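You operate a simulated robot arm through the tools that you are given. There is no shell and no other tool.

Carry out the task below with a simulated two-armed robot. There is one attempt and no reset: what you move stays moved.

JOB
Switch the meter on and test the seated core on its printed range.
Fine: plug in and lid shut for the test; leave both so.

Only the result counts: the job must be done as asked and must still hold three seconds after the hand-in. Knocking over, shifting, dropping, spilling or breaking anything else fails it. A push-on lid holds only when it is set on centred and level and pressed home; a screw cap is set on level and turned clockwise until tight.

ROBOT AND FRAMES
Two 7-joint arms with three-finger grippers on one trunk that stands fixed in place. Base frame: the origin is at the foot of the trunk, x ahead of it, y to its left, z up. Lengths are in m, angles in rad, forces in N, time in s.
The left shoulder is at [0.07, 0.146, 1.163], the right one opposite. With the tool pointing down near the work surface each hand reaches from about 0.2 to 0.66 m from the base axis, measured 20 degrees to its own side. Payload 2.2 kg a hand.
The tool frame of a hand sits at the grasp point between the pads (the TCP): z along the fingers, y along the line on which they close. The tips reach 0.028 m beyond it. Largest opening 0.102 m; the body of the gripper starts 0.071 m behind the TCP.
Orientation is that of the tool frame in the base frame, as [roll, pitch, yaw] about the fixed x, y, z axes, in that order (R = Rz(yaw) Ry(pitch) Rx(roll)). With the fingers straight down and closing along the base's y, the tool's x points along the base's -x, its y along +y and its z along -z.

CONTROLS
- The arms move only by the tool jog_arm. It takes "left_steps", "right_steps" or both (then of equal length, played together; a hand with none holds still); each is a list of rows, each an object (a shift or turn left out is 0, a gripper value left out holds the last) with "travel": the shift along the tool's x, y, z in m, a list of three; "rot": the turn, a rotation vector about the tool's x, y, z in rad, a list of three. In form: [{"travel": [tx, ty, tz], "rot": [wx, wy, wz]}, ...]. A call has 1 to 20 rows; each row shifts and turns the commanded pose from where the row before left it, along the tool's axes as they then stand. "left_gripper" and "right_gripper" are, for a hand that has rows, the closure, from 0 (fully open) to 1 (shut), set as the call begins (left out, the last holds). A row lasts 0.2 s, in which the tool goes at most 0.05 m and 0.15 rad; a call with a longer step from one row to the next is refused whole, and so is a gripper value outside its range. Where a pose cannot be reached the arm comes as near as it can. A force on the tool above 40 N (or 10 N above the force at the start of the call, whichever is more), or a blocked arm, ends the call early, and 0.2 s more pass. Each finger halts on what it meets, pressing with about 40 N; the grip force reading is that of the motor and also rises with nothing between the fingers. The clock runs only during rows and for 0.2 s after the last one: add rows that do not move to give the fingers time. The reply holds the time, the measured pose of the TCP, the force on the tool along the base axes, the opening and the grip force, in the units named above and with some noise, with the torque about the TCP (base axes, N m) and any sound that the robot's microphone picked up, and new pictures: "show" is both (left out), scene, wrist or none (wrist: the cameras of the hands that moved).
- Cameras (640 x 400 px; columns grow to the right, rows downward): "scene" is now at [0.1217, -0.0441, 1.3832]; the picture's right is [-0.52, -0.85, 0.00], its down [-0.55, 0.34, -0.77] and it looks along [0.65, -0.40, -0.64] (base axes); focal length 314 px, centre (320, 200). "left" rides on the left gripper at [0.072, 0.038, -0.086] in its tool frame; the picture's right is [-0.46, 0.89, 0.00], its down [-0.60, -0.32, -0.73] and it looks along [-0.65, -0.34, 0.68] (tool axes); focal length 256 px, centre (320, 200). "right" rides on the right gripper at [0.069, 0.044, -0.086] in its tool frame; the picture's right is [-0.54, 0.84, 0.00], its down [-0.58, -0.37, -0.73] and it looks along [-0.62, -0.39, 0.68] (tool axes); focal length 256 px, centre (320, 200). There is no depth. A picture from a camera that has moved, and an enlarged one, comes with that camera's place and axes in the base frame and with its lens.
- lift_body(by): slides the trunk up (or, below 0, down) by that many m; the arms and the scene camera ride with it, the base frame stays. It gives what a move gives, with no picture.
- head_to(pan, tilt): turns the head with the scene camera to pan (to the left, within 1.501 rad either way) and tilt (down, from -0.506 to 1.204), counted from straight ahead of the robot. It gives what a move gives, and a new picture of the scene camera.
- enlarge(camera, box): a new picture of the part [left, top, right, bottom] of that camera's present view, enlarged. No time passes.
- sign_off(): hands the job in; it is judged then, once.

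Places have to be worked out from the pictures, the camera data and where the tool is seen. Open the grippers and draw the arms clear of the work before you hand the job in, unless the task says otherwise.

The tools are called after ">>>" as name(argument=value, ...) on one line, values as JSON. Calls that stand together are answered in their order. jog_arm: Moves the arms, as the interface text tells. Its arguments: {"type":"object","properties":{"left_steps":{"type":"array","items":{"type":"object","properties":{"travel":{"type":"array","items":{"type":"number"}},"rot":{"type":"array","items":{"type":"number"}}}}},"left_gripper":{"type":"number"},"right_steps":{"type":"array","items":{"type":"object","properties":{"travel":{"type":"array","items":{"type":"number"}},"rot":{"type":"array","items":{"type":"number"}}}}},"right_gripper":{"type":"number"},"show":{"type":"string","enum":["both","scene","wrist","none"]}},"required":[]} The other tools are called the same way: lift_body (by) slides the trunk up or down; head_to (pan, tilt) turns the head that bears the scene camera; enlarge (camera, box) takes an enlarged picture of a part of a camera's view; sign_off () hands the job in.

At the start:

```text
time: 0.0
left_position: [0.4764, -0.02, 1.2002]
left_orientation: [-3.14, 0.0, 3.141]
left_wrist_force: [-0.3, -0.9, 0.2]
left_moment: [0.0, 0.01, -0.02]
left_grip_width: 0.1016
left_gripper_force: 0.0
right_position: [0.2648, -0.3963, 1.1254]
right_orientation: [3.142, 0.001, -3.141]
right_wrist_force: [0.5, -0.1, -0.5]
right_moment: [0.01, -0.02, 0.0]
right_grip_width: 0.1019
right_gripper_force: 0.1
trunk travel left (down, up): [-0.7, 0.24]
head pan, tilt: [-0.55, 0.698]
```

scene: 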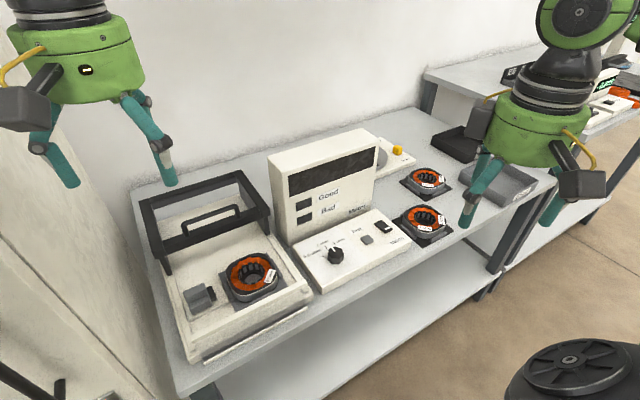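
right: 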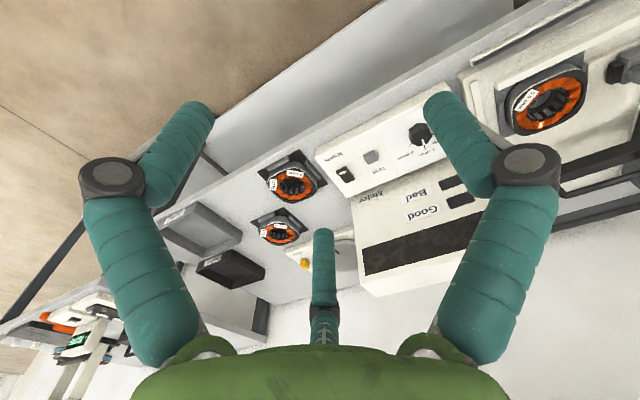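
left: 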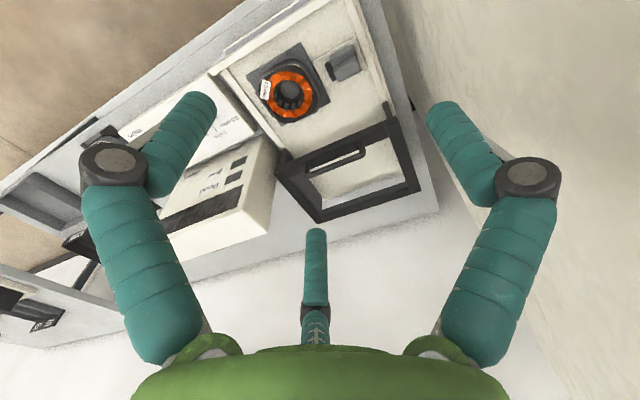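

I see a test fixture with a seated core and an open lid, a plug beside the core, and a meter with a range dial, a Test button and a power switch. I'll enlarge these to read the prints.

>>> enlarge(camera="scene", box=[270, 200, 430, 300])

>>> enlarge(camera="scene", box=[150, 230, 310, 330])

>>> enlarge(camera="left", box=[240, 30, 400, 130])

>>> enlarge(camera="right", box=[480, 50, 640, 150])

>>> enlarge(camera="right", box=[310, 90, 470, 190])

```text
4.00 times, centred on (350, 250) of scene
camera zoom: at [0.1217, -0.0441, 1.3832], right [-0.52, -0.85, 0.0], down [-0.55, 0.34, -0.77], along [0.65, -0.4, -0.64], focal length 1256 px, centre (200, 0)
```

zoom: 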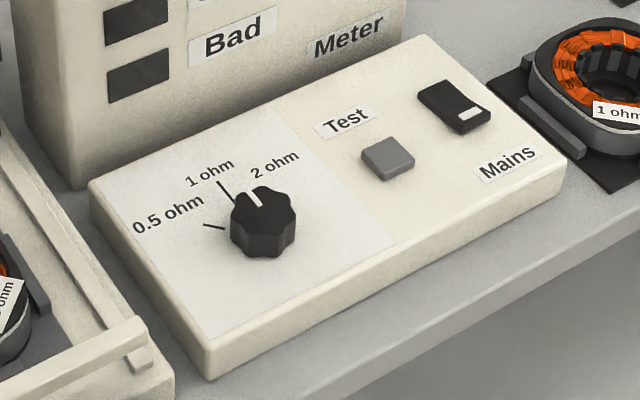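

```text
4.00 times, centred on (230, 280) of scene
camera zoom: at [0.1217, -0.0441, 1.3832], right [-0.52, -0.85, 0.0], down [-0.55, 0.34, -0.77], along [0.65, -0.4, -0.64], focal length 1256 px, centre (680, -120)
```

zoom: 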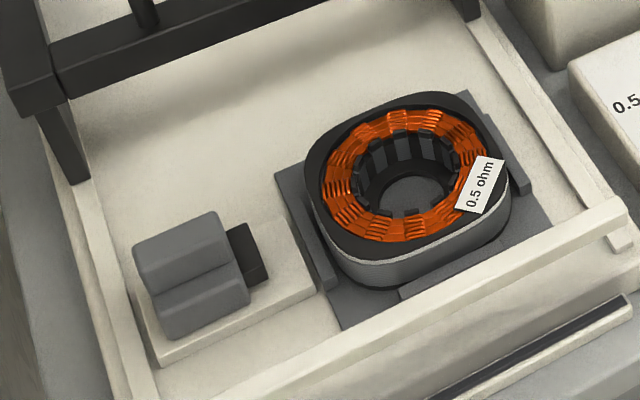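

```text
4.00 times, centred on (320, 80) of left
camera zoom: at [0.4044, 0.0179, 1.286], right [0.46, 0.89, 0.0], down [0.6, -0.32, 0.73], along [0.65, -0.34, -0.68], focal length 1024 px, centre (320, 680)
```

zoom: 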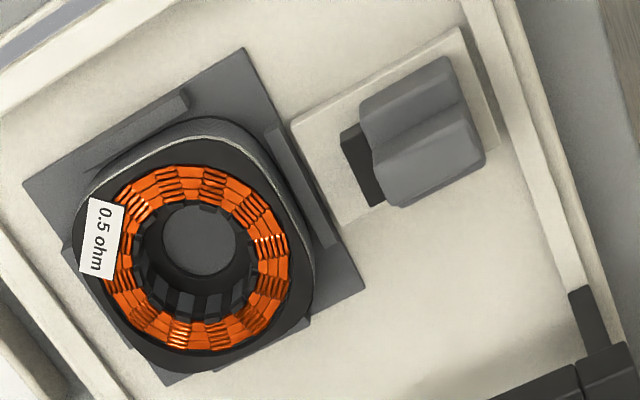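

```text
4.00 times, centred on (560, 100) of right
camera zoom: at [0.1964, -0.3522, 1.2119], right [0.54, 0.84, 0.0], down [0.58, -0.37, 0.73], along [0.62, -0.39, -0.68], focal length 1024 px, centre (-640, 600)
```

zoom: 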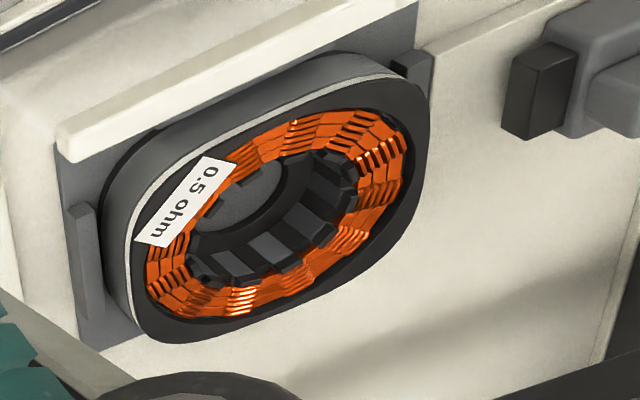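

```text
4.00 times, centred on (390, 140) of right
camera zoom: at [0.1964, -0.3522, 1.2119], right [0.54, 0.84, 0.0], down [0.58, -0.37, 0.73], along [0.62, -0.39, -0.68], focal length 1024 px, centre (40, 440)
```

zoom: 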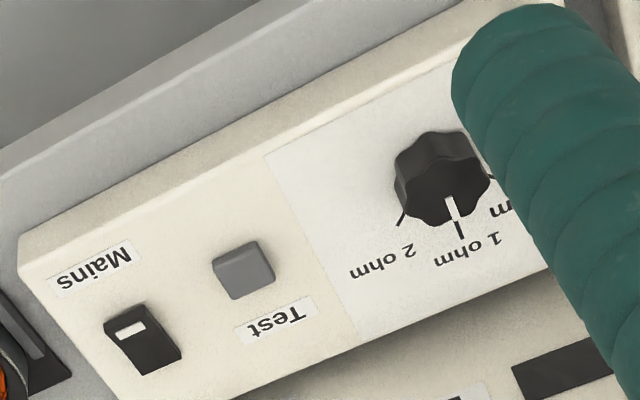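

The seated core is printed "0.5 ohm", and the dial now points at 1 ohm. Next I look at the lid, plug, switch and the display more closely.

>>> enlarge(camera="scene", box=[120, 160, 320, 285])

>>> enlarge(camera="left", box=[240, 20, 464, 160])

>>> enlarge(camera="left", box=[220, 100, 444, 240])

>>> enlarge(camera="scene", box=[260, 120, 420, 220])

>>> head_to(pan=-0.25, tilt=0.85)

```text
3.20 times, centred on (220, 222) of scene
camera zoom: at [0.1217, -0.0441, 1.3832], right [-0.52, -0.85, 0.0], down [-0.55, 0.34, -0.77], along [0.65, -0.4, -0.64], focal length 1005 px, centre (640, 128)
```

zoom: 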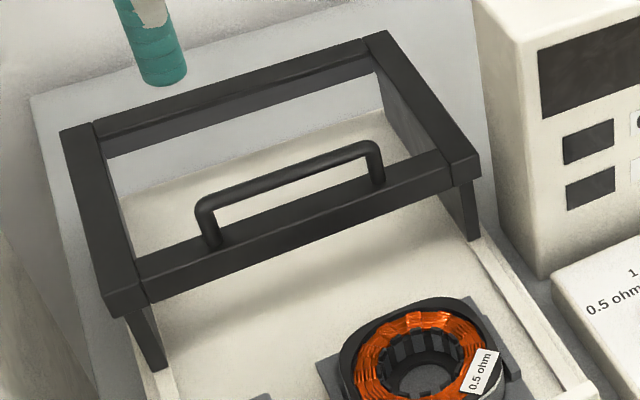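

```text
2.86 times, centred on (352, 90) of left
camera zoom: at [0.4044, 0.0179, 1.286], right [0.46, 0.89, 0.0], down [0.6, -0.32, 0.73], along [0.65, -0.34, -0.68], focal length 731 px, centre (229, 514)
```

zoom: 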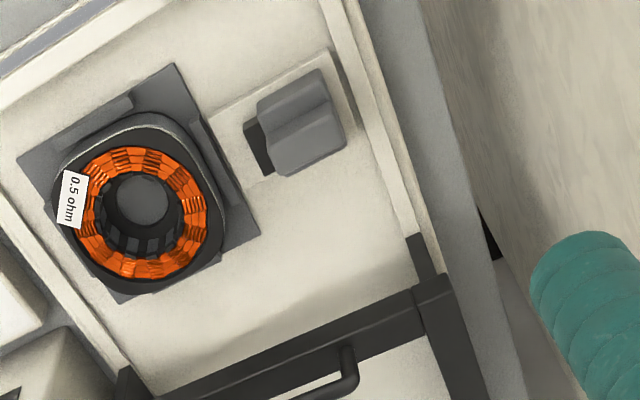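

```text
2.86 times, centred on (332, 170) of left
camera zoom: at [0.4044, 0.0179, 1.286], right [0.46, 0.89, 0.0], down [0.6, -0.32, 0.73], along [0.65, -0.34, -0.68], focal length 731 px, centre (286, 286)
```

zoom: 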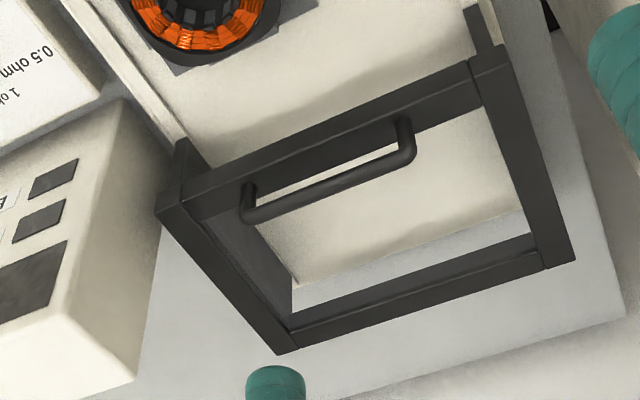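

```text
4.00 times, centred on (340, 170) of scene
camera zoom: at [0.1217, -0.0441, 1.3832], right [-0.52, -0.85, 0.0], down [-0.55, 0.34, -0.77], along [0.65, -0.4, -0.64], focal length 1256 px, centre (240, 320)
```

zoom: 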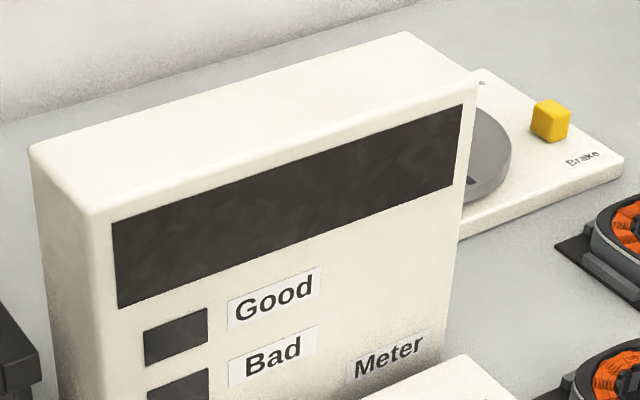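

```text
time: 0.8
left_position: [0.4758, -0.0199, 1.2004]
left_orientation: [3.141, -0.001, -3.141]
left_wrist_force: [-0.4, -0.1, 0.2]
left_moment: [0.0, 0.03, 0.01]
left_grip_width: 0.1019
left_gripper_force: 0.0
right_position: [0.2656, -0.3955, 1.1251]
right_orientation: [3.141, -0.001, -3.141]
right_wrist_force: [-0.3, 0.0, 0.2]
right_moment: [-0.02, 0.0, -0.01]
right_grip_width: 0.1017
right_gripper_force: 0.1
trunk travel left (down, up): [-0.7, 0.24]
head pan, tilt: [-0.25, 0.85]
camera scene: at [0.1249, -0.0192, 1.3709], right [-0.25, -0.97, 0.0], down [-0.73, 0.19, -0.66], along [0.64, -0.16, -0.75], focal length 314 px, centre (320, 200)
```

scene: 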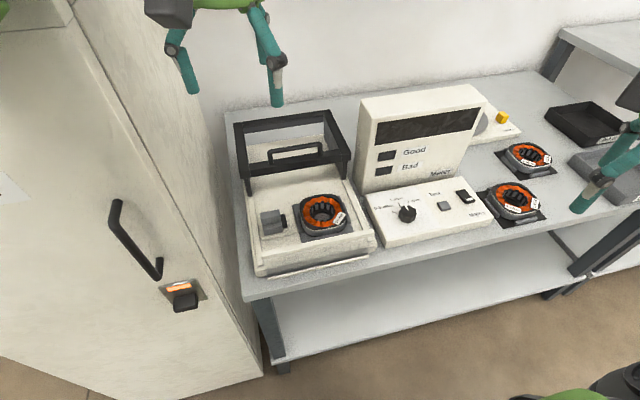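

The lid appears to be a frame on legs (z≈0.84, x 0.70–0.91) that rides on the fixture's side rails with a U-handle at about (0.70, -0.11, 0.90). I'll bring the left wrist camera closer to examine the plug.

>>> jog_arm(left_steps=[{"travel": [-0.0057, 0.0078, 0.0417]}, {"travel": [-0.0057, 0.0078, 0.0417]}, {"travel": [-0.0057, 0.0078, 0.0417]}, {"travel": [-0.0057, 0.0078, 0.0417]}, {"travel": [-0.0057, 0.0078, 0.0417]}, {"travel": [-0.0057, 0.0078, 0.0417]}], show="both")

>>> enlarge(camera="left", box=[200, 40, 440, 190])

```text
time: 2.4
left_position: [0.4729, -0.0069, 0.9856]
left_orientation: [-3.138, 0.079, 3.067]
left_wrist_force: [-0.6, 0.3, -0.6]
left_moment: [0.0, 0.0, 0.02]
left_grip_width: 0.1021
left_gripper_force: 0.0
right_position: [0.2305, -0.4037, 1.1296]
right_orientation: [3.134, 0.035, 3.141]
right_wrist_force: [0.5, 0.4, 0.7]
right_moment: [-0.05, -0.01, -0.01]
right_grip_width: 0.1018
right_gripper_force: 0.1
trunk travel left (down, up): [-0.7, 0.24]
head pan, tilt: [-0.25, 0.85]
stopped in row 6 (left hand): the arm was blocked; the commanded pose is now the measured one
camera scene: at [0.0817, -0.0295, 1.3734], right [-0.25, -0.97, -0.02], down [-0.7, 0.19, -0.68], along [0.67, -0.16, -0.73], focal length 314 px, centre (320, 200)
camera left: at [0.3962, 0.0386, 1.0648], right [0.53, 0.85, 0.03], down [0.52, -0.35, 0.78], along [0.67, -0.39, -0.63], focal length 256 px, centre (320, 200)
```

scene: 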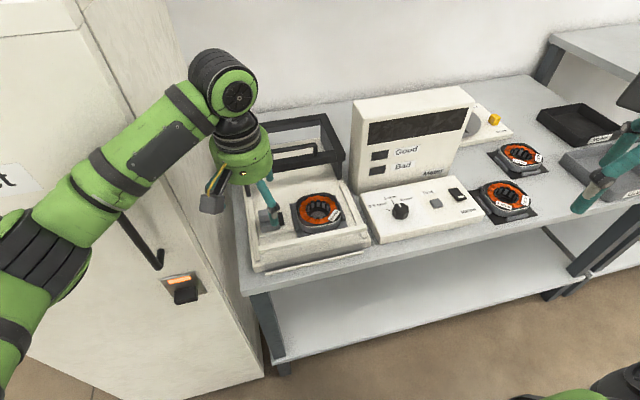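
left: 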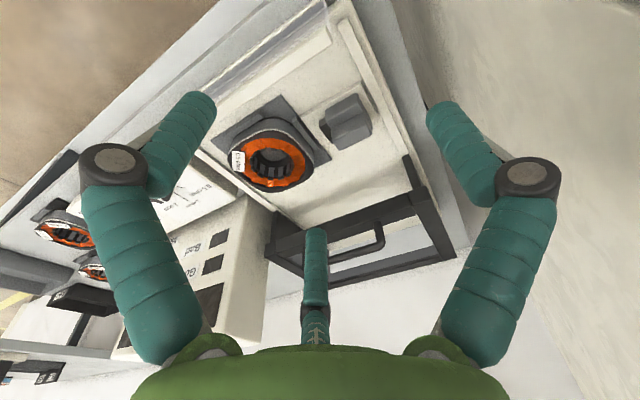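

```text
2.67 times, centred on (320, 115) of left
camera zoom: at [0.3962, 0.0386, 1.0648], right [0.53, 0.85, 0.03], down [0.52, -0.35, 0.78], along [0.67, -0.39, -0.63], focal length 683 px, centre (320, 427)
```

zoom: 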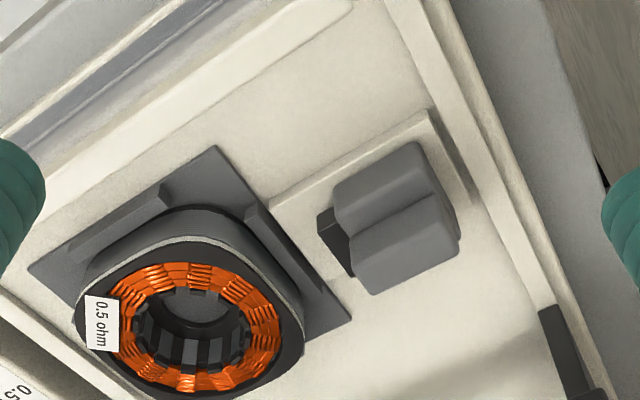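

The left elbow ran into something (probably the cabinet on the left) and the trunk flexed. I back the left hand straight up along its path.

>>> jog_arm(left_steps=[{"travel": [0.0, 0.0, -0.03]}, {"travel": [0.0, 0.0, -0.03]}, {"travel": [0.0, 0.0, -0.03]}, {}, {}], show="scene")

```text
time: 3.8
left_position: [0.4613, -0.0078, 1.0647]
left_orientation: [3.132, 0.057, 3.042]
left_wrist_force: [-0.1, 0.0, 0.4]
left_moment: [-0.01, -0.03, 0.02]
left_grip_width: 0.1019
left_gripper_force: 0.1
right_position: [0.234, -0.4014, 1.1339]
right_orientation: [3.136, 0.034, 3.141]
right_wrist_force: [-0.5, 1.1, 0.8]
right_moment: [-0.05, -0.03, 0.04]
right_grip_width: 0.1018
right_gripper_force: 0.1
trunk travel left (down, up): [-0.7, 0.24]
head pan, tilt: [-0.25, 0.85]
stopped in row 5 (left hand): the arm was blocked; the commanded pose is now the measured one
camera scene: at [0.0857, -0.0252, 1.3761], right [-0.25, -0.97, -0.01], down [-0.71, 0.19, -0.68], along [0.66, -0.16, -0.73], focal length 314 px, centre (320, 200)
```

scene: 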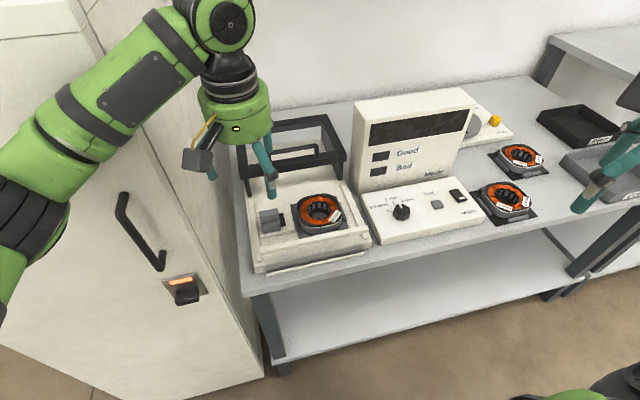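

Still in contact, so I keep lifting the left hand toward its starting height.

>>> jog_arm(left_steps=[{"travel": [0.0, -0.01, -0.03]}, {"travel": [0.0, -0.01, -0.03]}, {"travel": [0.0, -0.01, -0.03]}, {"travel": [0.0, -0.01, -0.03]}, {}, {}], show="scene")

```text
time: 5.2
left_position: [0.4906, -0.035, 1.1681]
left_orientation: [-3.141, 0.023, 3.072]
left_wrist_force: [0.0, 0.0, 0.7]
left_moment: [0.0, 0.0, 0.0]
left_grip_width: 0.1023
left_gripper_force: 0.1
right_position: [0.266, -0.3962, 1.1246]
right_orientation: [3.141, -0.001, 3.141]
right_wrist_force: [0.2, 0.5, 0.6]
right_moment: [-0.05, 0.0, 0.0]
right_grip_width: 0.102
right_gripper_force: 0.0
trunk travel left (down, up): [-0.7, 0.24]
head pan, tilt: [-0.25, 0.85]
camera scene: at [0.1249, -0.0185, 1.371], right [-0.25, -0.97, 0.0], down [-0.73, 0.19, -0.66], along [0.64, -0.16, -0.75], focal length 314 px, centre (320, 200)
```

scene: 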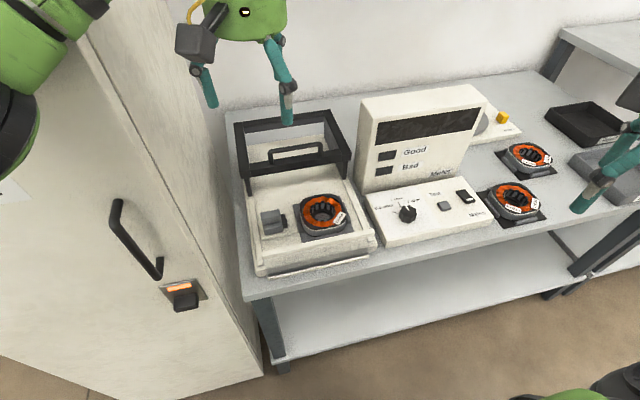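

The left arm is free and the trunk is back to normal; the cabinet looks unchanged. I raise the left hand out of the way, and will use the right arm for the work.

>>> jog_arm(left_steps=[{"travel": [0.01, 0.0, -0.03]}, {"travel": [0.01, 0.0, -0.03]}, {"travel": [0.01, 0.0, -0.03]}, {"travel": [0.01, 0.0, -0.03]}, {"travel": [0.01, 0.0, -0.03]}, {}], show="scene")

```text
time: 6.6
left_position: [0.4402, -0.0305, 1.3167]
left_orientation: [-3.14, 0.024, 3.072]
left_wrist_force: [0.3, 0.4, 0.0]
left_moment: [-0.02, 0.05, 0.0]
left_grip_width: 0.1018
left_gripper_force: 0.1
right_position: [0.2669, -0.3958, 1.1259]
right_orientation: [3.14, 0.001, 3.141]
right_wrist_force: [0.3, -1.1, -1.2]
right_moment: [0.01, 0.03, -0.01]
right_grip_width: 0.1019
right_gripper_force: 0.1
trunk travel left (down, up): [-0.7, 0.24]
head pan, tilt: [-0.25, 0.85]
camera scene: at [0.126, -0.0187, 1.3708], right [-0.25, -0.97, 0.0], down [-0.73, 0.19, -0.66], along [0.64, -0.16, -0.75], focal length 314 px, centre (320, 200)
```

scene: 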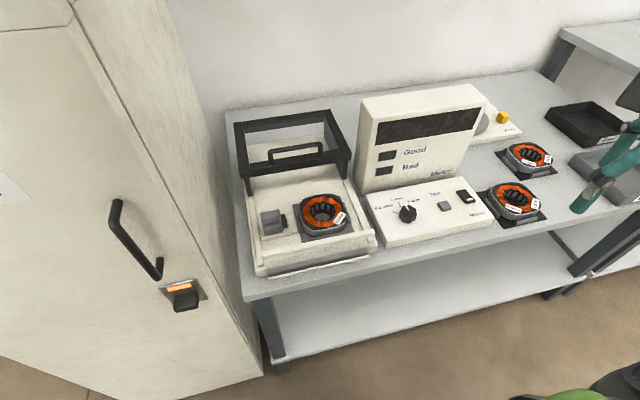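

Clean view now. I enlarge the plug and the dial again from this angle.

>>> enlarge(camera="scene", box=[240, 180, 368, 260])

>>> enlarge(camera="scene", box=[360, 170, 488, 250])

>>> enlarge(camera="scene", box=[220, 100, 380, 200])

```text
5.00 times, centred on (304, 220) of scene
camera zoom: at [0.126, -0.0187, 1.3708], right [-0.25, -0.97, 0.0], down [-0.73, 0.19, -0.66], along [0.64, -0.16, -0.75], focal length 1570 px, centre (400, 100)
```

zoom: 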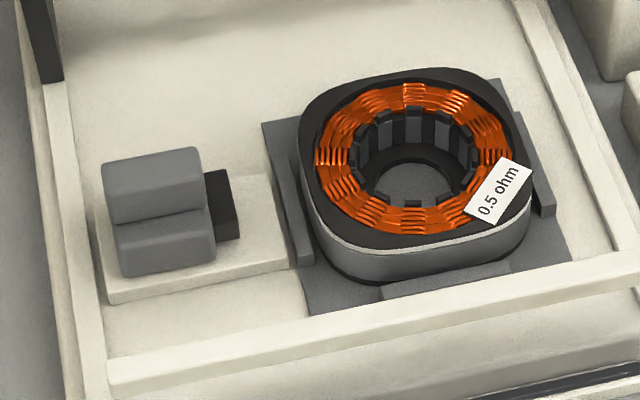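

```text
5.00 times, centred on (424, 210) of scene
camera zoom: at [0.126, -0.0187, 1.3708], right [-0.25, -0.97, 0.0], down [-0.73, 0.19, -0.66], along [0.64, -0.16, -0.75], focal length 1570 px, centre (-200, 150)
```

zoom: 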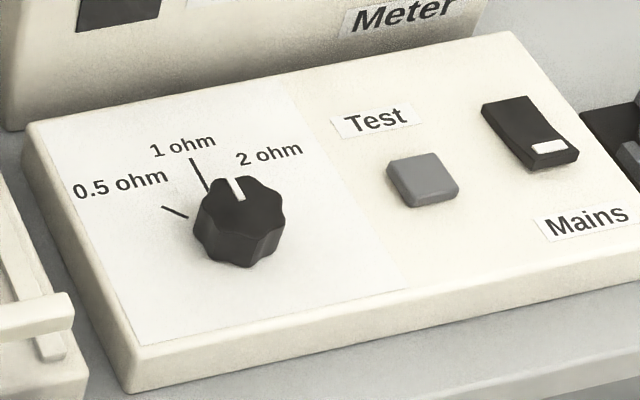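

```text
4.00 times, centred on (300, 150) of scene
camera zoom: at [0.126, -0.0187, 1.3708], right [-0.25, -0.97, 0.0], down [-0.73, 0.19, -0.66], along [0.64, -0.16, -0.75], focal length 1256 px, centre (400, 400)
```

zoom: 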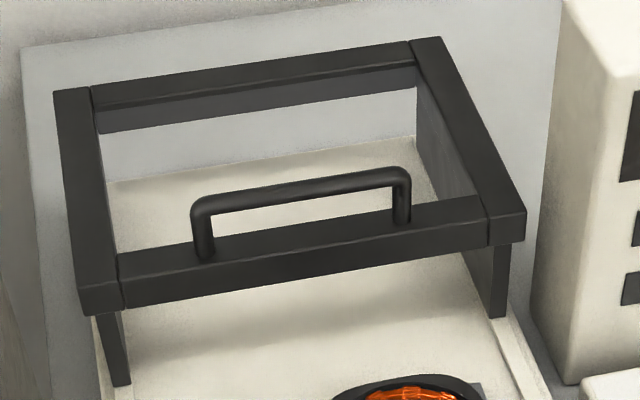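

The dial stands at 1 ohm, with 0.5 ohm being 45° counter‑clockwise. To see whether the plug is in I'll use the right wrist camera, so first I raise the left hand further for clearance.

>>> jog_arm(left_steps=[{"travel": [0.01, 0.0, -0.03]}, {"travel": [0.01, 0.0, -0.03]}, {"travel": [0.01, 0.0, -0.03]}, {"travel": [0.01, 0.0, -0.03]}, {}], right_steps=[{"travel": [-0.02, 0.04, 0.0]}, {"travel": [-0.02, 0.04, 0.0]}, {"travel": [-0.02, 0.04, 0.0]}, {"travel": [-0.02, 0.04, 0.0]}, {"travel": [-0.02, 0.04, 0.0]}], show="both")

```text
time: 7.8
left_position: [0.4364, -0.0283, 1.3255]
left_orientation: [-3.139, 0.024, 3.07]
left_wrist_force: [0.9, 0.2, -0.7]
left_moment: [-0.03, 0.03, 0.0]
left_grip_width: 0.1017
left_gripper_force: 0.0
left hand out of reach, approached as far as the arm can: row 1, 2, 3, 4
right_position: [0.3666, -0.1935, 1.1245]
right_orientation: [-3.14, -0.002, 3.139]
right_wrist_force: [0.1, 1.1, -0.2]
right_moment: [-0.05, 0.07, -0.02]
right_grip_width: 0.1018
right_gripper_force: 0.1
trunk travel left (down, up): [-0.7, 0.24]
head pan, tilt: [-0.25, 0.85]
camera scene: at [0.1271, -0.0165, 1.3707], right [-0.25, -0.97, 0.0], down [-0.73, 0.18, -0.66], along [0.64, -0.16, -0.75], focal length 314 px, centre (320, 200)
camera right: at [0.2982, -0.1498, 1.2117], right [0.54, 0.84, 0.0], down [0.58, -0.36, 0.73], along [0.62, -0.39, -0.68], focal length 256 px, centre (320, 200)
camera left: at [0.3659, 0.0161, 1.4105], right [0.53, 0.85, 0.01], down [0.56, -0.36, 0.75], along [0.64, -0.39, -0.67], focal length 256 px, centre (320, 200)
```

scene: 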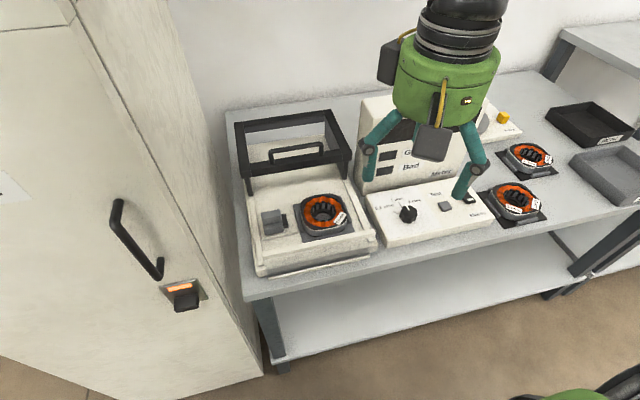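
right: 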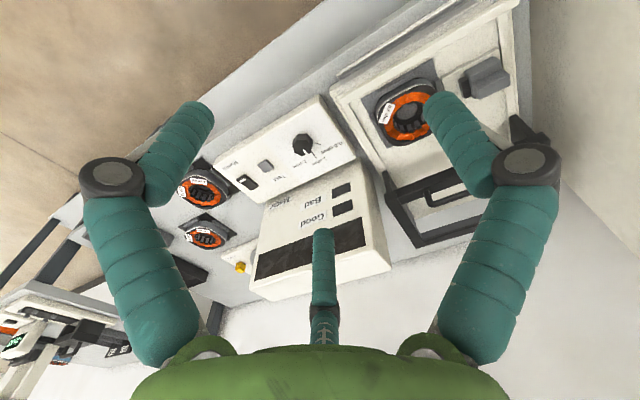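
left: 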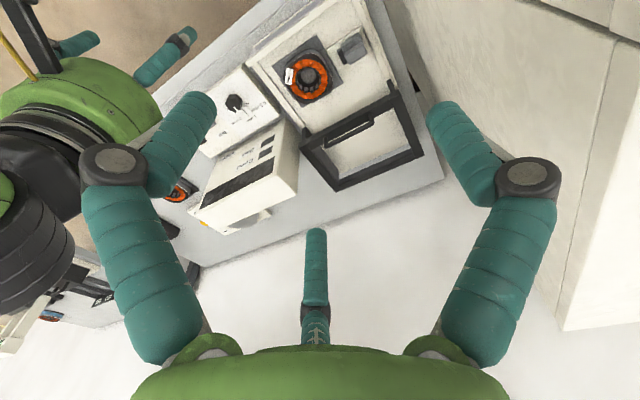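

The left hand can't go higher with the tool down, but pulling it back toward the trunk keeps it clear of the cabinet and of the right hand. I do that while bringing the right hand over the fixture, yawed so its camera looks at the plug.

>>> jog_arm(left_steps=[{"travel": [0.026, 0.022, 0.02]}, {"travel": [0.026, 0.022, 0.02]}, {"travel": [0.026, 0.022, 0.02]}, {"travel": [0.026, 0.022, 0.02]}, {"travel": [0.026, 0.022, 0.02]}, {}], show="scene")

```text
time: 9.2
left_position: [0.313, 0.0871, 1.2261]
left_orientation: [3.138, 0.023, 3.071]
left_wrist_force: [-0.2, -1.1, -0.2]
left_moment: [0.02, -0.03, 0.0]
left_grip_width: 0.1021
left_gripper_force: 0.1
right_position: [0.3648, -0.1982, 1.1264]
right_orientation: [3.138, -0.001, 3.141]
right_wrist_force: [0.1, 0.0, 0.1]
right_moment: [0.02, -0.01, 0.03]
right_grip_width: 0.1019
right_gripper_force: 0.1
trunk travel left (down, up): [-0.7, 0.24]
head pan, tilt: [-0.25, 0.85]
camera scene: at [0.1249, -0.0206, 1.3709], right [-0.25, -0.97, 0.0], down [-0.73, 0.19, -0.66], along [0.64, -0.16, -0.75], focal length 314 px, centre (320, 200)
```

scene: 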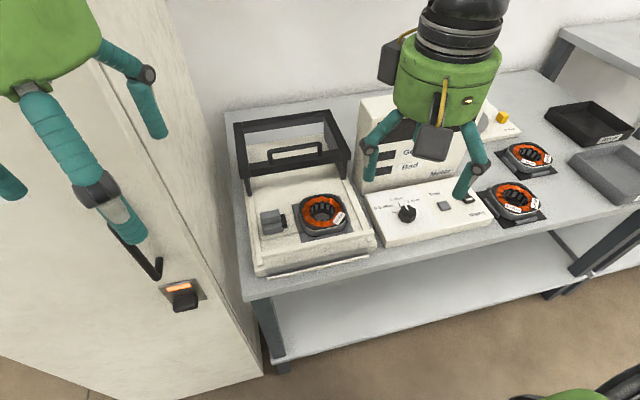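

Next I move the right hand over the front of the fixture so its camera sees the plug from close by.

>>> jog_arm(right_steps=[{"travel": [-0.021, 0.03, 0.03]}, {"travel": [-0.021, 0.03, 0.03]}, {"travel": [-0.021, 0.03, 0.03]}, {"travel": [-0.021, 0.03, 0.03]}, {"travel": [-0.021, 0.03, 0.03]}, {"travel": [-0.021, 0.03, 0.03]}], show="both")

>>> enlarge(camera="right", box=[280, 60, 440, 160])

```text
time: 10.6
left_position: [0.3132, 0.0869, 1.2253]
left_orientation: [3.141, 0.022, 3.07]
left_wrist_force: [0.6, 0.5, 0.4]
left_moment: [-0.02, 0.04, 0.01]
left_grip_width: 0.1023
left_gripper_force: 0.1
right_position: [0.4423, -0.1163, 0.9681]
right_orientation: [3.139, 0.001, 3.14]
right_wrist_force: [0.2, 0.1, 0.5]
right_moment: [-0.03, 0.01, -0.03]
right_grip_width: 0.1019
right_gripper_force: 0.0
right hand out of reach, approached as far as the arm can: row 4, 5, 6
trunk travel left (down, up): [-0.7, 0.24]
head pan, tilt: [-0.25, 0.85]
camera scene: at [0.1261, -0.0192, 1.3708], right [-0.25, -0.97, 0.0], down [-0.73, 0.19, -0.66], along [0.64, -0.16, -0.75], focal length 314 px, centre (320, 200)
camera right: at [0.3738, -0.0732, 1.0543], right [0.54, 0.84, 0.0], down [0.58, -0.37, 0.73], along [0.62, -0.39, -0.68], focal length 256 px, centre (320, 200)
```

scene: 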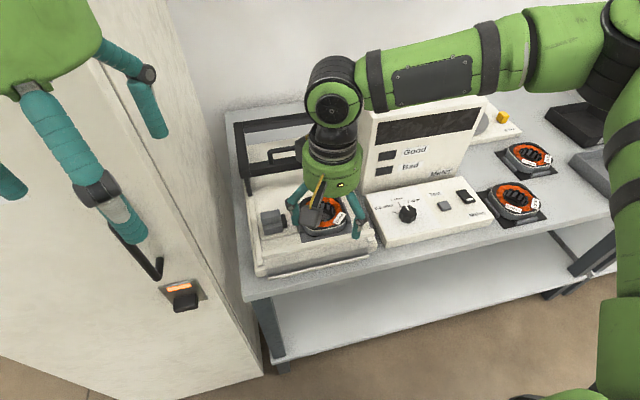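
right: 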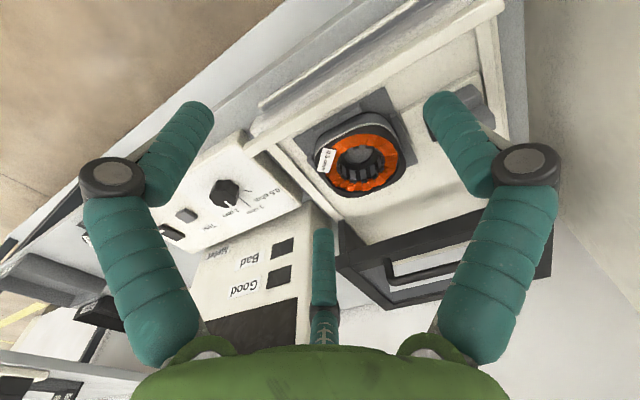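

```text
4.00 times, centred on (360, 110) of right
camera zoom: at [0.3738, -0.0732, 1.0543], right [0.54, 0.84, 0.0], down [0.58, -0.37, 0.73], along [0.62, -0.39, -0.68], focal length 1024 px, centre (160, 560)
```

zoom: 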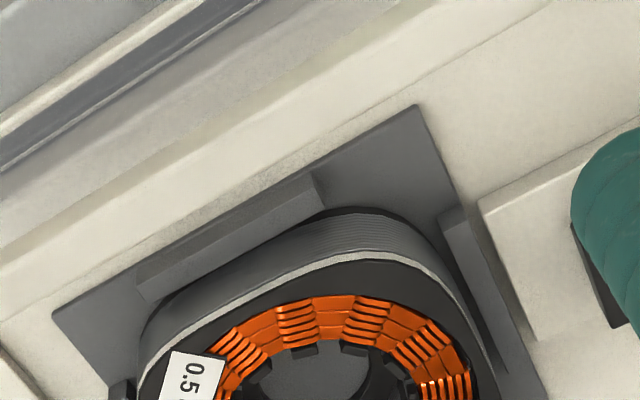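

The right arm stops short here, likely at a wrist joint limit rather than distance. I'll yaw the right hand counter‑clockwise (which I need anyway for gripping across x) and see whether it frees up.

>>> jog_arm(right_steps=[{"rot": [0, 0, -0.14]}, {"rot": [0, 0, -0.14]}, {"rot": [0, 0, -0.14]}, {"rot": [0, 0, -0.14]}, {"rot": [0, 0, -0.14]}, {"rot": [0, 0, -0.14]}], show="both")

```text
time: 12.0
left_position: [0.3132, 0.0873, 1.2261]
left_orientation: [3.141, 0.022, 3.068]
left_wrist_force: [0.8, 0.2, -0.6]
left_moment: [-0.02, 0.0, -0.02]
left_grip_width: 0.1018
left_gripper_force: 0.0
right_position: [0.442, -0.1187, 0.9703]
right_orientation: [-3.141, -0.001, -2.301]
right_wrist_force: [0.2, 0.5, 0.0]
right_moment: [0.0, 0.0, 0.0]
right_grip_width: 0.102
right_gripper_force: 0.1
trunk travel left (down, up): [-0.7, 0.24]
head pan, tilt: [-0.25, 0.85]
camera scene: at [0.1249, -0.0191, 1.3709], right [-0.25, -0.97, 0.0], down [-0.73, 0.19, -0.66], along [0.64, -0.16, -0.75], focal length 314 px, centre (320, 200)
camera right: at [0.3636, -0.14, 1.0569], right [-0.27, 0.96, 0.0], down [0.66, 0.19, 0.73], along [0.7, 0.2, -0.68], focal length 256 px, centre (320, 200)
```

scene: 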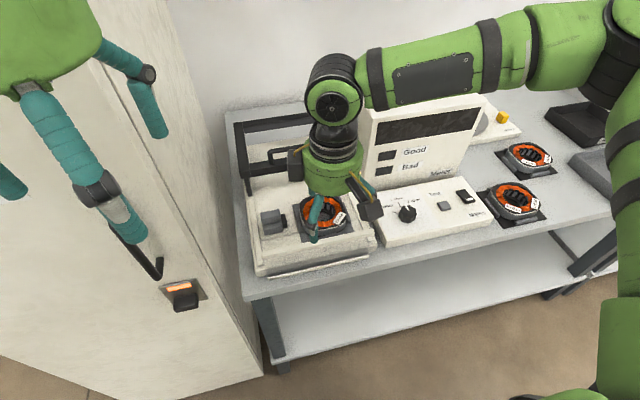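
right: 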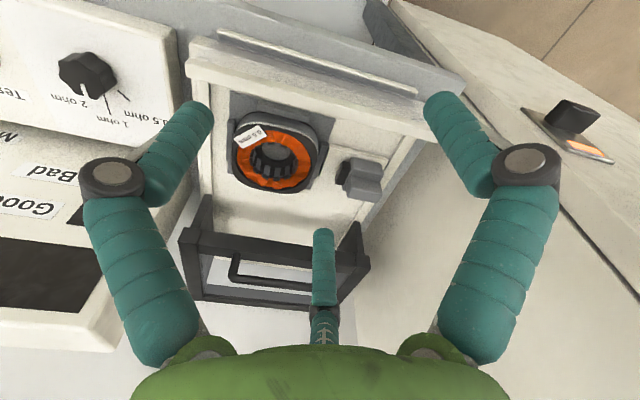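

Good view. I enlarge the plug and the dial from here.

>>> enlarge(camera="right", box=[310, 130, 438, 210])

>>> enlarge(camera="right", box=[20, 30, 180, 130])

>>> enlarge(camera="right", box=[170, 190, 400, 320])

```text
5.00 times, centred on (374, 170) of right
camera zoom: at [0.3636, -0.14, 1.0569], right [-0.27, 0.96, 0.0], down [0.66, 0.19, 0.73], along [0.7, 0.2, -0.68], focal length 1280 px, centre (50, 350)
```

zoom: 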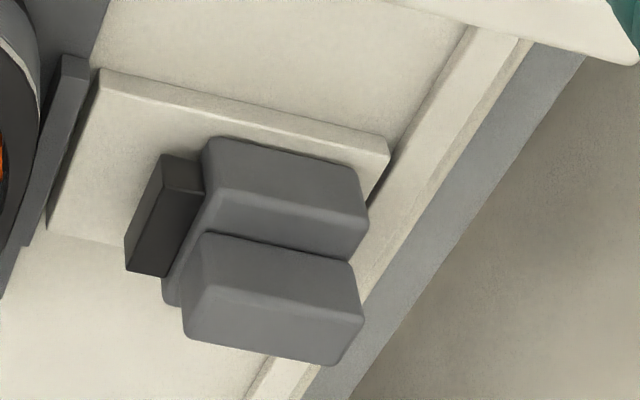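

```text
4.00 times, centred on (100, 80) of right
camera zoom: at [0.3636, -0.14, 1.0569], right [-0.27, 0.96, 0.0], down [0.66, 0.19, 0.73], along [0.7, 0.2, -0.68], focal length 1024 px, centre (1200, 680)
```

zoom: 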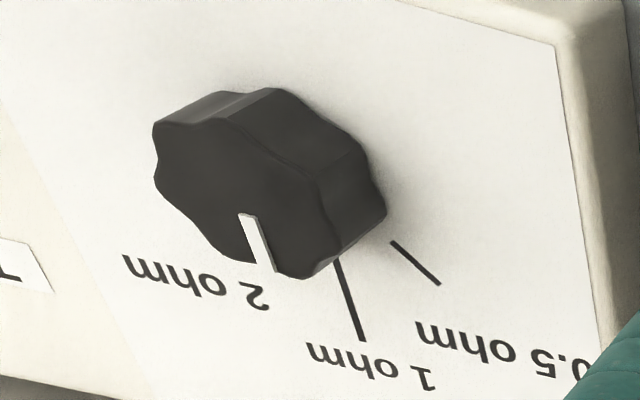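

```text
2.78 times, centred on (285, 255) of right
camera zoom: at [0.3636, -0.14, 1.0569], right [-0.27, 0.96, 0.0], down [0.66, 0.19, 0.73], along [0.7, 0.2, -0.68], focal length 712 px, centre (417, 47)
```

zoom: 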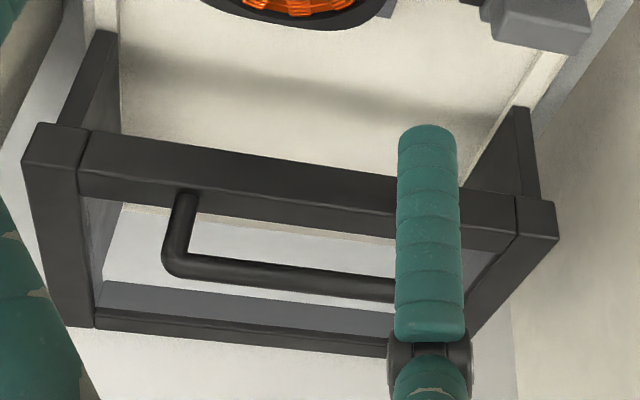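

Marker is parallel to the 1 ohm tick, so the dial is at 1 ohm. The plug (about x 0.555–0.60, y -0.04–0.02, top z≈0.80) has its black nose pointing at the core with a gap; it seems to slide toward -y. I finish yawing to 90° and move the right hand above the plug.

>>> jog_arm(right_steps=[{"rot": [0, 0, -0.146]}, {"rot": [0, 0, -0.146]}, {"rot": [0, 0, -0.146]}, {"rot": [0, 0, -0.146]}, {"rot": [0, 0, -0.146]}, {"travel": [-0.027, -0.033, 0.0]}, {"travel": [-0.027, -0.033, 0.0]}, {"travel": [-0.027, -0.033, 0.0]}, {"travel": [-0.027, -0.033, 0.0]}, {}], show="both")

```text
time: 14.2
left_position: [0.3139, 0.087, 1.2273]
left_orientation: [-3.14, 0.023, 3.07]
left_wrist_force: [-0.3, -0.1, -0.2]
left_moment: [0.0, -0.01, 0.02]
left_grip_width: 0.1022
left_gripper_force: 0.1
right_position: [0.4787, -0.1329, 0.9956]
right_orientation: [-3.139, 0.002, -1.574]
right_wrist_force: [0.9, 0.0, 0.1]
right_moment: [0.03, 0.01, -0.01]
right_grip_width: 0.1022
right_gripper_force: 0.0
right hand out of reach, approached as far as the arm can: row 6, 7, 8, 9
trunk travel left (down, up): [-0.7, 0.24]
head pan, tilt: [-0.25, 0.85]
camera scene: at [0.1248, -0.019, 1.3709], right [-0.25, -0.97, 0.0], down [-0.73, 0.19, -0.66], along [0.64, -0.16, -0.75], focal length 314 px, centre (320, 200)
camera right: at [0.4364, -0.2019, 1.0824], right [-0.84, 0.54, 0.0], down [0.36, 0.58, 0.73], along [0.39, 0.62, -0.68], focal length 256 px, centre (320, 200)
```

scene: 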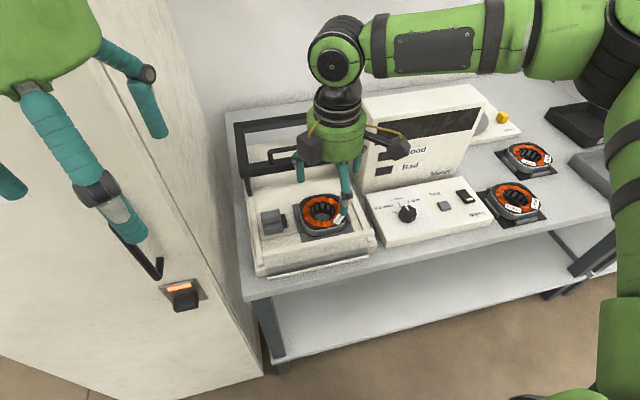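
right: 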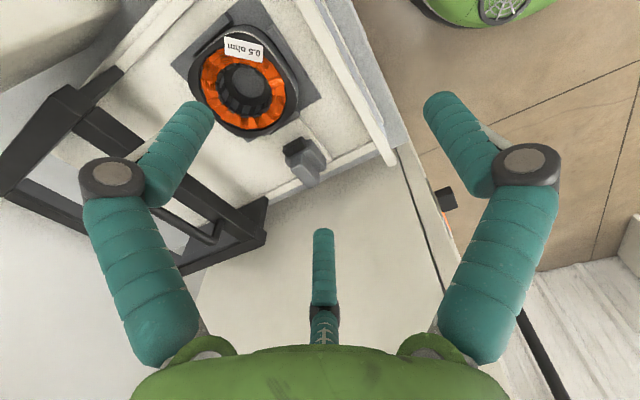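

The arm is again stopped by a joint limit, not distance, with the wrist at shoulder height. I'll raise the trunk so that the arm works below shoulder height, which should give the elbow more freedom.

>>> lift_body(by=0.12)

>>> jog_arm(right_steps=[{"travel": [-0.027, -0.025, 0.02]}, {"travel": [-0.027, -0.025, 0.02]}, {"travel": [-0.027, -0.025, 0.02]}, {"travel": [-0.027, -0.025, 0.02]}, {}], show="both")

```text
time: 15.7
left_position: [0.3141, 0.0864, 1.3467]
left_orientation: [-3.141, 0.023, 3.071]
left_wrist_force: [-0.2, 0.1, -0.4]
left_moment: [0.0, 0.03, 0.0]
left_grip_width: 0.1019
left_gripper_force: 0.0
right_position: [0.4802, -0.1336, 1.1162]
right_orientation: [-3.141, 0.001, -1.573]
right_wrist_force: [0.1, -0.5, -0.3]
right_moment: [0.0, 0.01, 0.01]
right_grip_width: 0.1018
right_gripper_force: 0.1
trunk travel left (down, up): [-0.82, 0.12]
head pan, tilt: [-0.25, 0.85]
```

```text
time: 16.9
left_position: [0.3127, 0.0883, 1.3461]
left_orientation: [3.141, 0.023, 3.07]
left_wrist_force: [-0.7, -0.1, 0.7]
left_moment: [-0.01, -0.01, 0.01]
left_grip_width: 0.102
left_gripper_force: 0.0
right_position: [0.4848, -0.1461, 1.0842]
right_orientation: [-3.139, 0.003, -1.574]
right_wrist_force: [0.7, 0.2, -1.0]
right_moment: [-0.01, -0.01, 0.0]
right_grip_width: 0.1021
right_gripper_force: 0.1
right hand out of reach, approached as far as the arm can: row 1, 2, 3, 4
trunk travel left (down, up): [-0.82, 0.12]
head pan, tilt: [-0.25, 0.85]
camera scene: at [0.125, -0.0191, 1.4909], right [-0.25, -0.97, 0.0], down [-0.73, 0.19, -0.66], along [0.64, -0.16, -0.75], focal length 314 px, centre (320, 200)
camera right: at [0.4412, -0.2144, 1.1704], right [-0.84, 0.54, 0.0], down [0.36, 0.57, 0.73], along [0.39, 0.62, -0.68], focal length 256 px, centre (320, 200)
```

scene: 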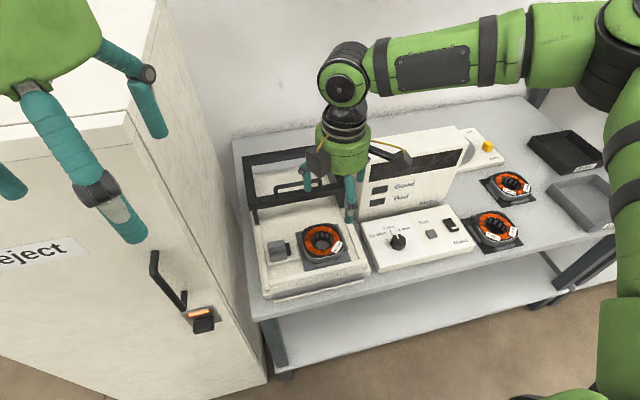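
right: 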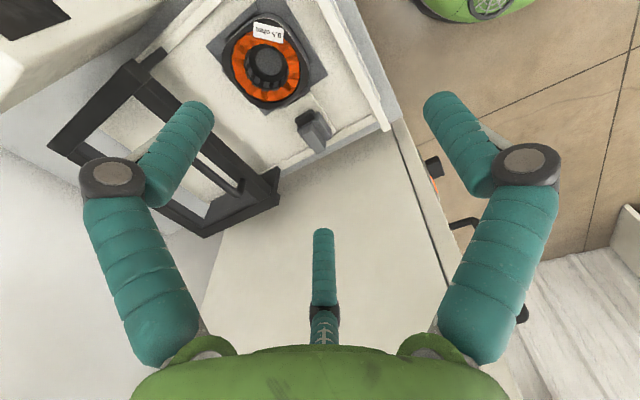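

The hand is still limited near y≈-0.14 at x≈0.48. I test whether extending the arm forward at a more negative y first opens up more sideways reach.

>>> jog_arm(right_steps=[{"travel": [0.02, -0.03, 0.0]}, {"travel": [0.02, -0.03, 0.0]}, {"travel": [0.0, -0.03, 0.0]}, {"travel": [-0.02, -0.02, 0.0]}, {"travel": [-0.04, 0.0, 0.0]}, {"travel": [-0.04, 0.0, 0.0]}, {"travel": [-0.04, 0.0, 0.0]}], show="scene")

```text
time: 18.5
left_position: [0.3124, 0.0885, 1.3462]
left_orientation: [3.141, 0.023, 3.071]
left_wrist_force: [0.0, 0.0, -1.1]
left_moment: [0.0, -0.01, -0.03]
left_grip_width: 0.1019
left_gripper_force: 0.1
right_position: [0.4883, -0.1399, 1.1161]
right_orientation: [-3.137, 0.002, -1.574]
right_wrist_force: [-0.4, 0.6, 0.2]
right_moment: [-0.02, -0.02, -0.02]
right_grip_width: 0.1021
right_gripper_force: 0.1
right hand out of reach, approached as far as the arm can: row 1, 2, 3, 4, 5, 6, 7
trunk travel left (down, up): [-0.82, 0.12]
head pan, tilt: [-0.25, 0.85]
camera scene: at [0.1244, -0.0187, 1.4909], right [-0.25, -0.97, 0.0], down [-0.73, 0.19, -0.66], along [0.64, -0.16, -0.75], focal length 314 px, centre (320, 200)
```

scene: 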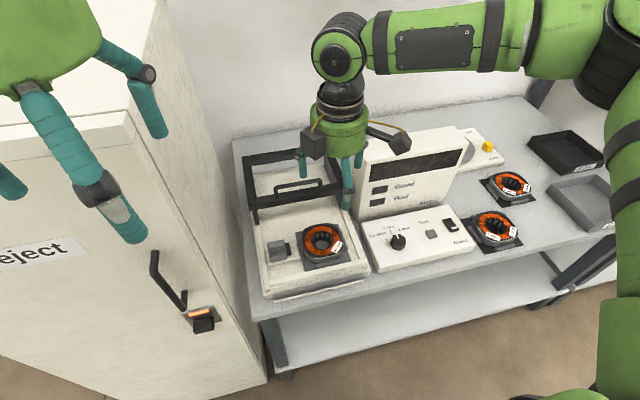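

The elbow is winged far out to the right, which blocks the hand. I'll retreat to the right, then extend forward first (so the forearm points ahead) and only then sweep left over the fixture.

>>> jog_arm(right_steps=[{"travel": [0.04, 0.025, -0.004]}, {"travel": [0.04, 0.025, -0.004]}, {"travel": [0.04, 0.025, -0.004]}, {"travel": [0.04, 0.025, -0.004]}, {"travel": [0.04, 0.025, -0.004]}, {"travel": [0.04, 0.025, -0.004]}, {}], show="scene")

```text
time: 20.1
left_position: [0.3137, 0.0878, 1.346]
left_orientation: [-3.141, 0.022, 3.07]
left_wrist_force: [0.1, 0.3, -0.1]
left_moment: [-0.01, 0.06, -0.03]
left_grip_width: 0.1019
left_gripper_force: 0.1
right_position: [0.342, -0.3789, 1.139]
right_orientation: [-3.141, -0.001, -1.571]
right_wrist_force: [0.5, 0.0, 0.5]
right_moment: [-0.02, 0.02, 0.02]
right_grip_width: 0.1021
right_gripper_force: 0.0
trunk travel left (down, up): [-0.82, 0.12]
head pan, tilt: [-0.25, 0.85]
camera scene: at [0.126, -0.0182, 1.4908], right [-0.25, -0.97, 0.0], down [-0.73, 0.19, -0.66], along [0.64, -0.16, -0.75], focal length 314 px, centre (320, 200)
```

scene: 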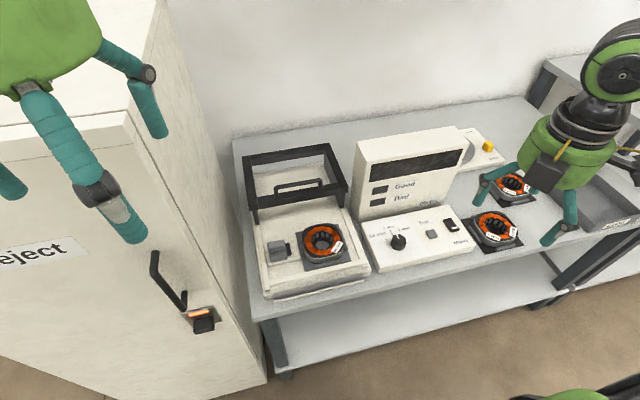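

Retreat worked (pose reached exactly). Now extend forward.

>>> jog_arm(right_steps=[{"travel": [0.0, -0.04, 0.0]}, {"travel": [0.0, -0.04, 0.0]}, {"travel": [0.0, -0.04, 0.0]}, {"travel": [0.0, -0.04, 0.0]}, {"travel": [0.0, -0.04, 0.0]}, {}], show="scene")

```text
time: 21.5
left_position: [0.3129, 0.0882, 1.3463]
left_orientation: [-3.141, 0.022, 3.07]
left_wrist_force: [-0.2, 0.0, 0.5]
left_moment: [-0.01, -0.01, -0.02]
left_grip_width: 0.102
left_gripper_force: 0.1
right_position: [0.5397, -0.3795, 1.1417]
right_orientation: [3.141, 0.001, -1.571]
right_wrist_force: [-0.4, -0.1, -0.3]
right_moment: [-0.01, -0.03, 0.01]
right_grip_width: 0.1019
right_gripper_force: 0.0
trunk travel left (down, up): [-0.82, 0.12]
head pan, tilt: [-0.25, 0.85]
camera scene: at [0.1237, -0.0195, 1.491], right [-0.25, -0.97, 0.0], down [-0.73, 0.19, -0.66], along [0.64, -0.16, -0.75], focal length 314 px, centre (320, 200)
```

scene: 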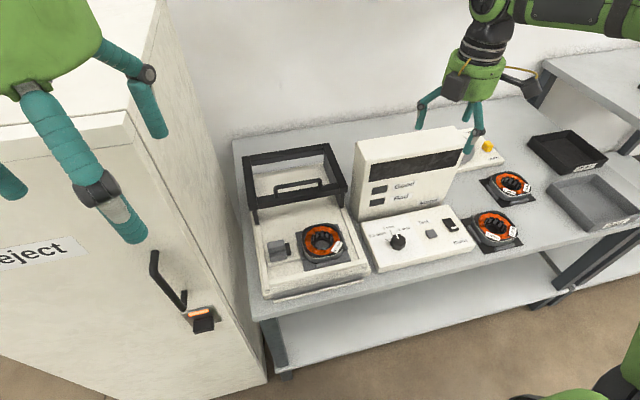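

Reached. Now sweep left over the fixture at this height.

>>> jog_arm(right_steps=[{"travel": [-0.04, 0.0, 0.0]}, {"travel": [-0.04, 0.0, 0.0]}, {"travel": [-0.04, 0.0, 0.0]}, {"travel": [-0.04, 0.0, 0.0]}, {"travel": [-0.04, 0.0, 0.0]}, {"travel": [-0.04, 0.0, 0.0]}, {"travel": [-0.04, 0.0, 0.0]}, {"travel": [-0.04, 0.0, 0.0]}, {}], show="both")

```text
time: 23.5
left_position: [0.3137, 0.0869, 1.3454]
left_orientation: [3.14, 0.023, 3.071]
left_wrist_force: [0.5, -0.7, 0.0]
left_moment: [0.04, -0.01, 0.01]
left_grip_width: 0.1018
left_gripper_force: 0.0
right_position: [0.48, -0.1288, 1.1492]
right_orientation: [-3.139, 0.005, -1.571]
right_wrist_force: [-0.1, 0.4, 0.2]
right_moment: [0.01, 0.02, 0.0]
right_grip_width: 0.1022
right_gripper_force: 0.1
right hand out of reach, approached as far as the arm can: row 5, 6, 7, 8
trunk travel left (down, up): [-0.82, 0.12]
head pan, tilt: [-0.25, 0.85]
camera scene: at [0.1248, -0.0195, 1.4909], right [-0.25, -0.97, 0.0], down [-0.73, 0.19, -0.66], along [0.64, -0.16, -0.75], focal length 314 px, centre (320, 200)
camera right: at [0.4366, -0.197, 1.2353], right [-0.84, 0.54, 0.0], down [0.36, 0.57, 0.73], along [0.39, 0.62, -0.68], focal length 256 px, centre (320, 200)
```

scene: 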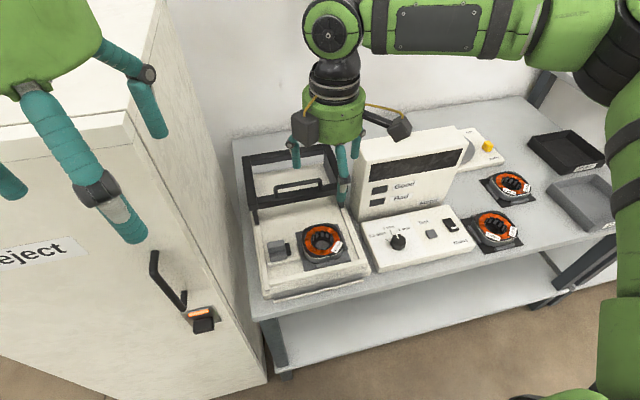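
right: 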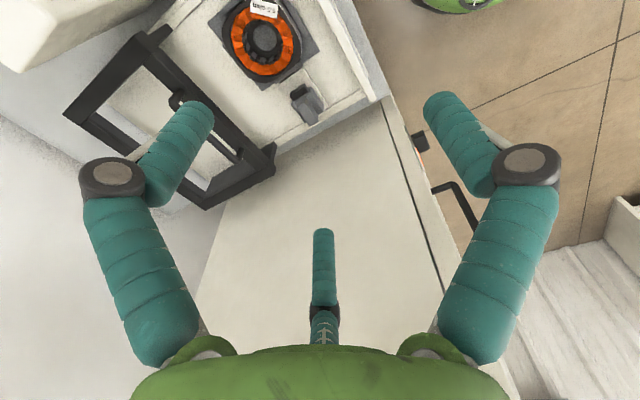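

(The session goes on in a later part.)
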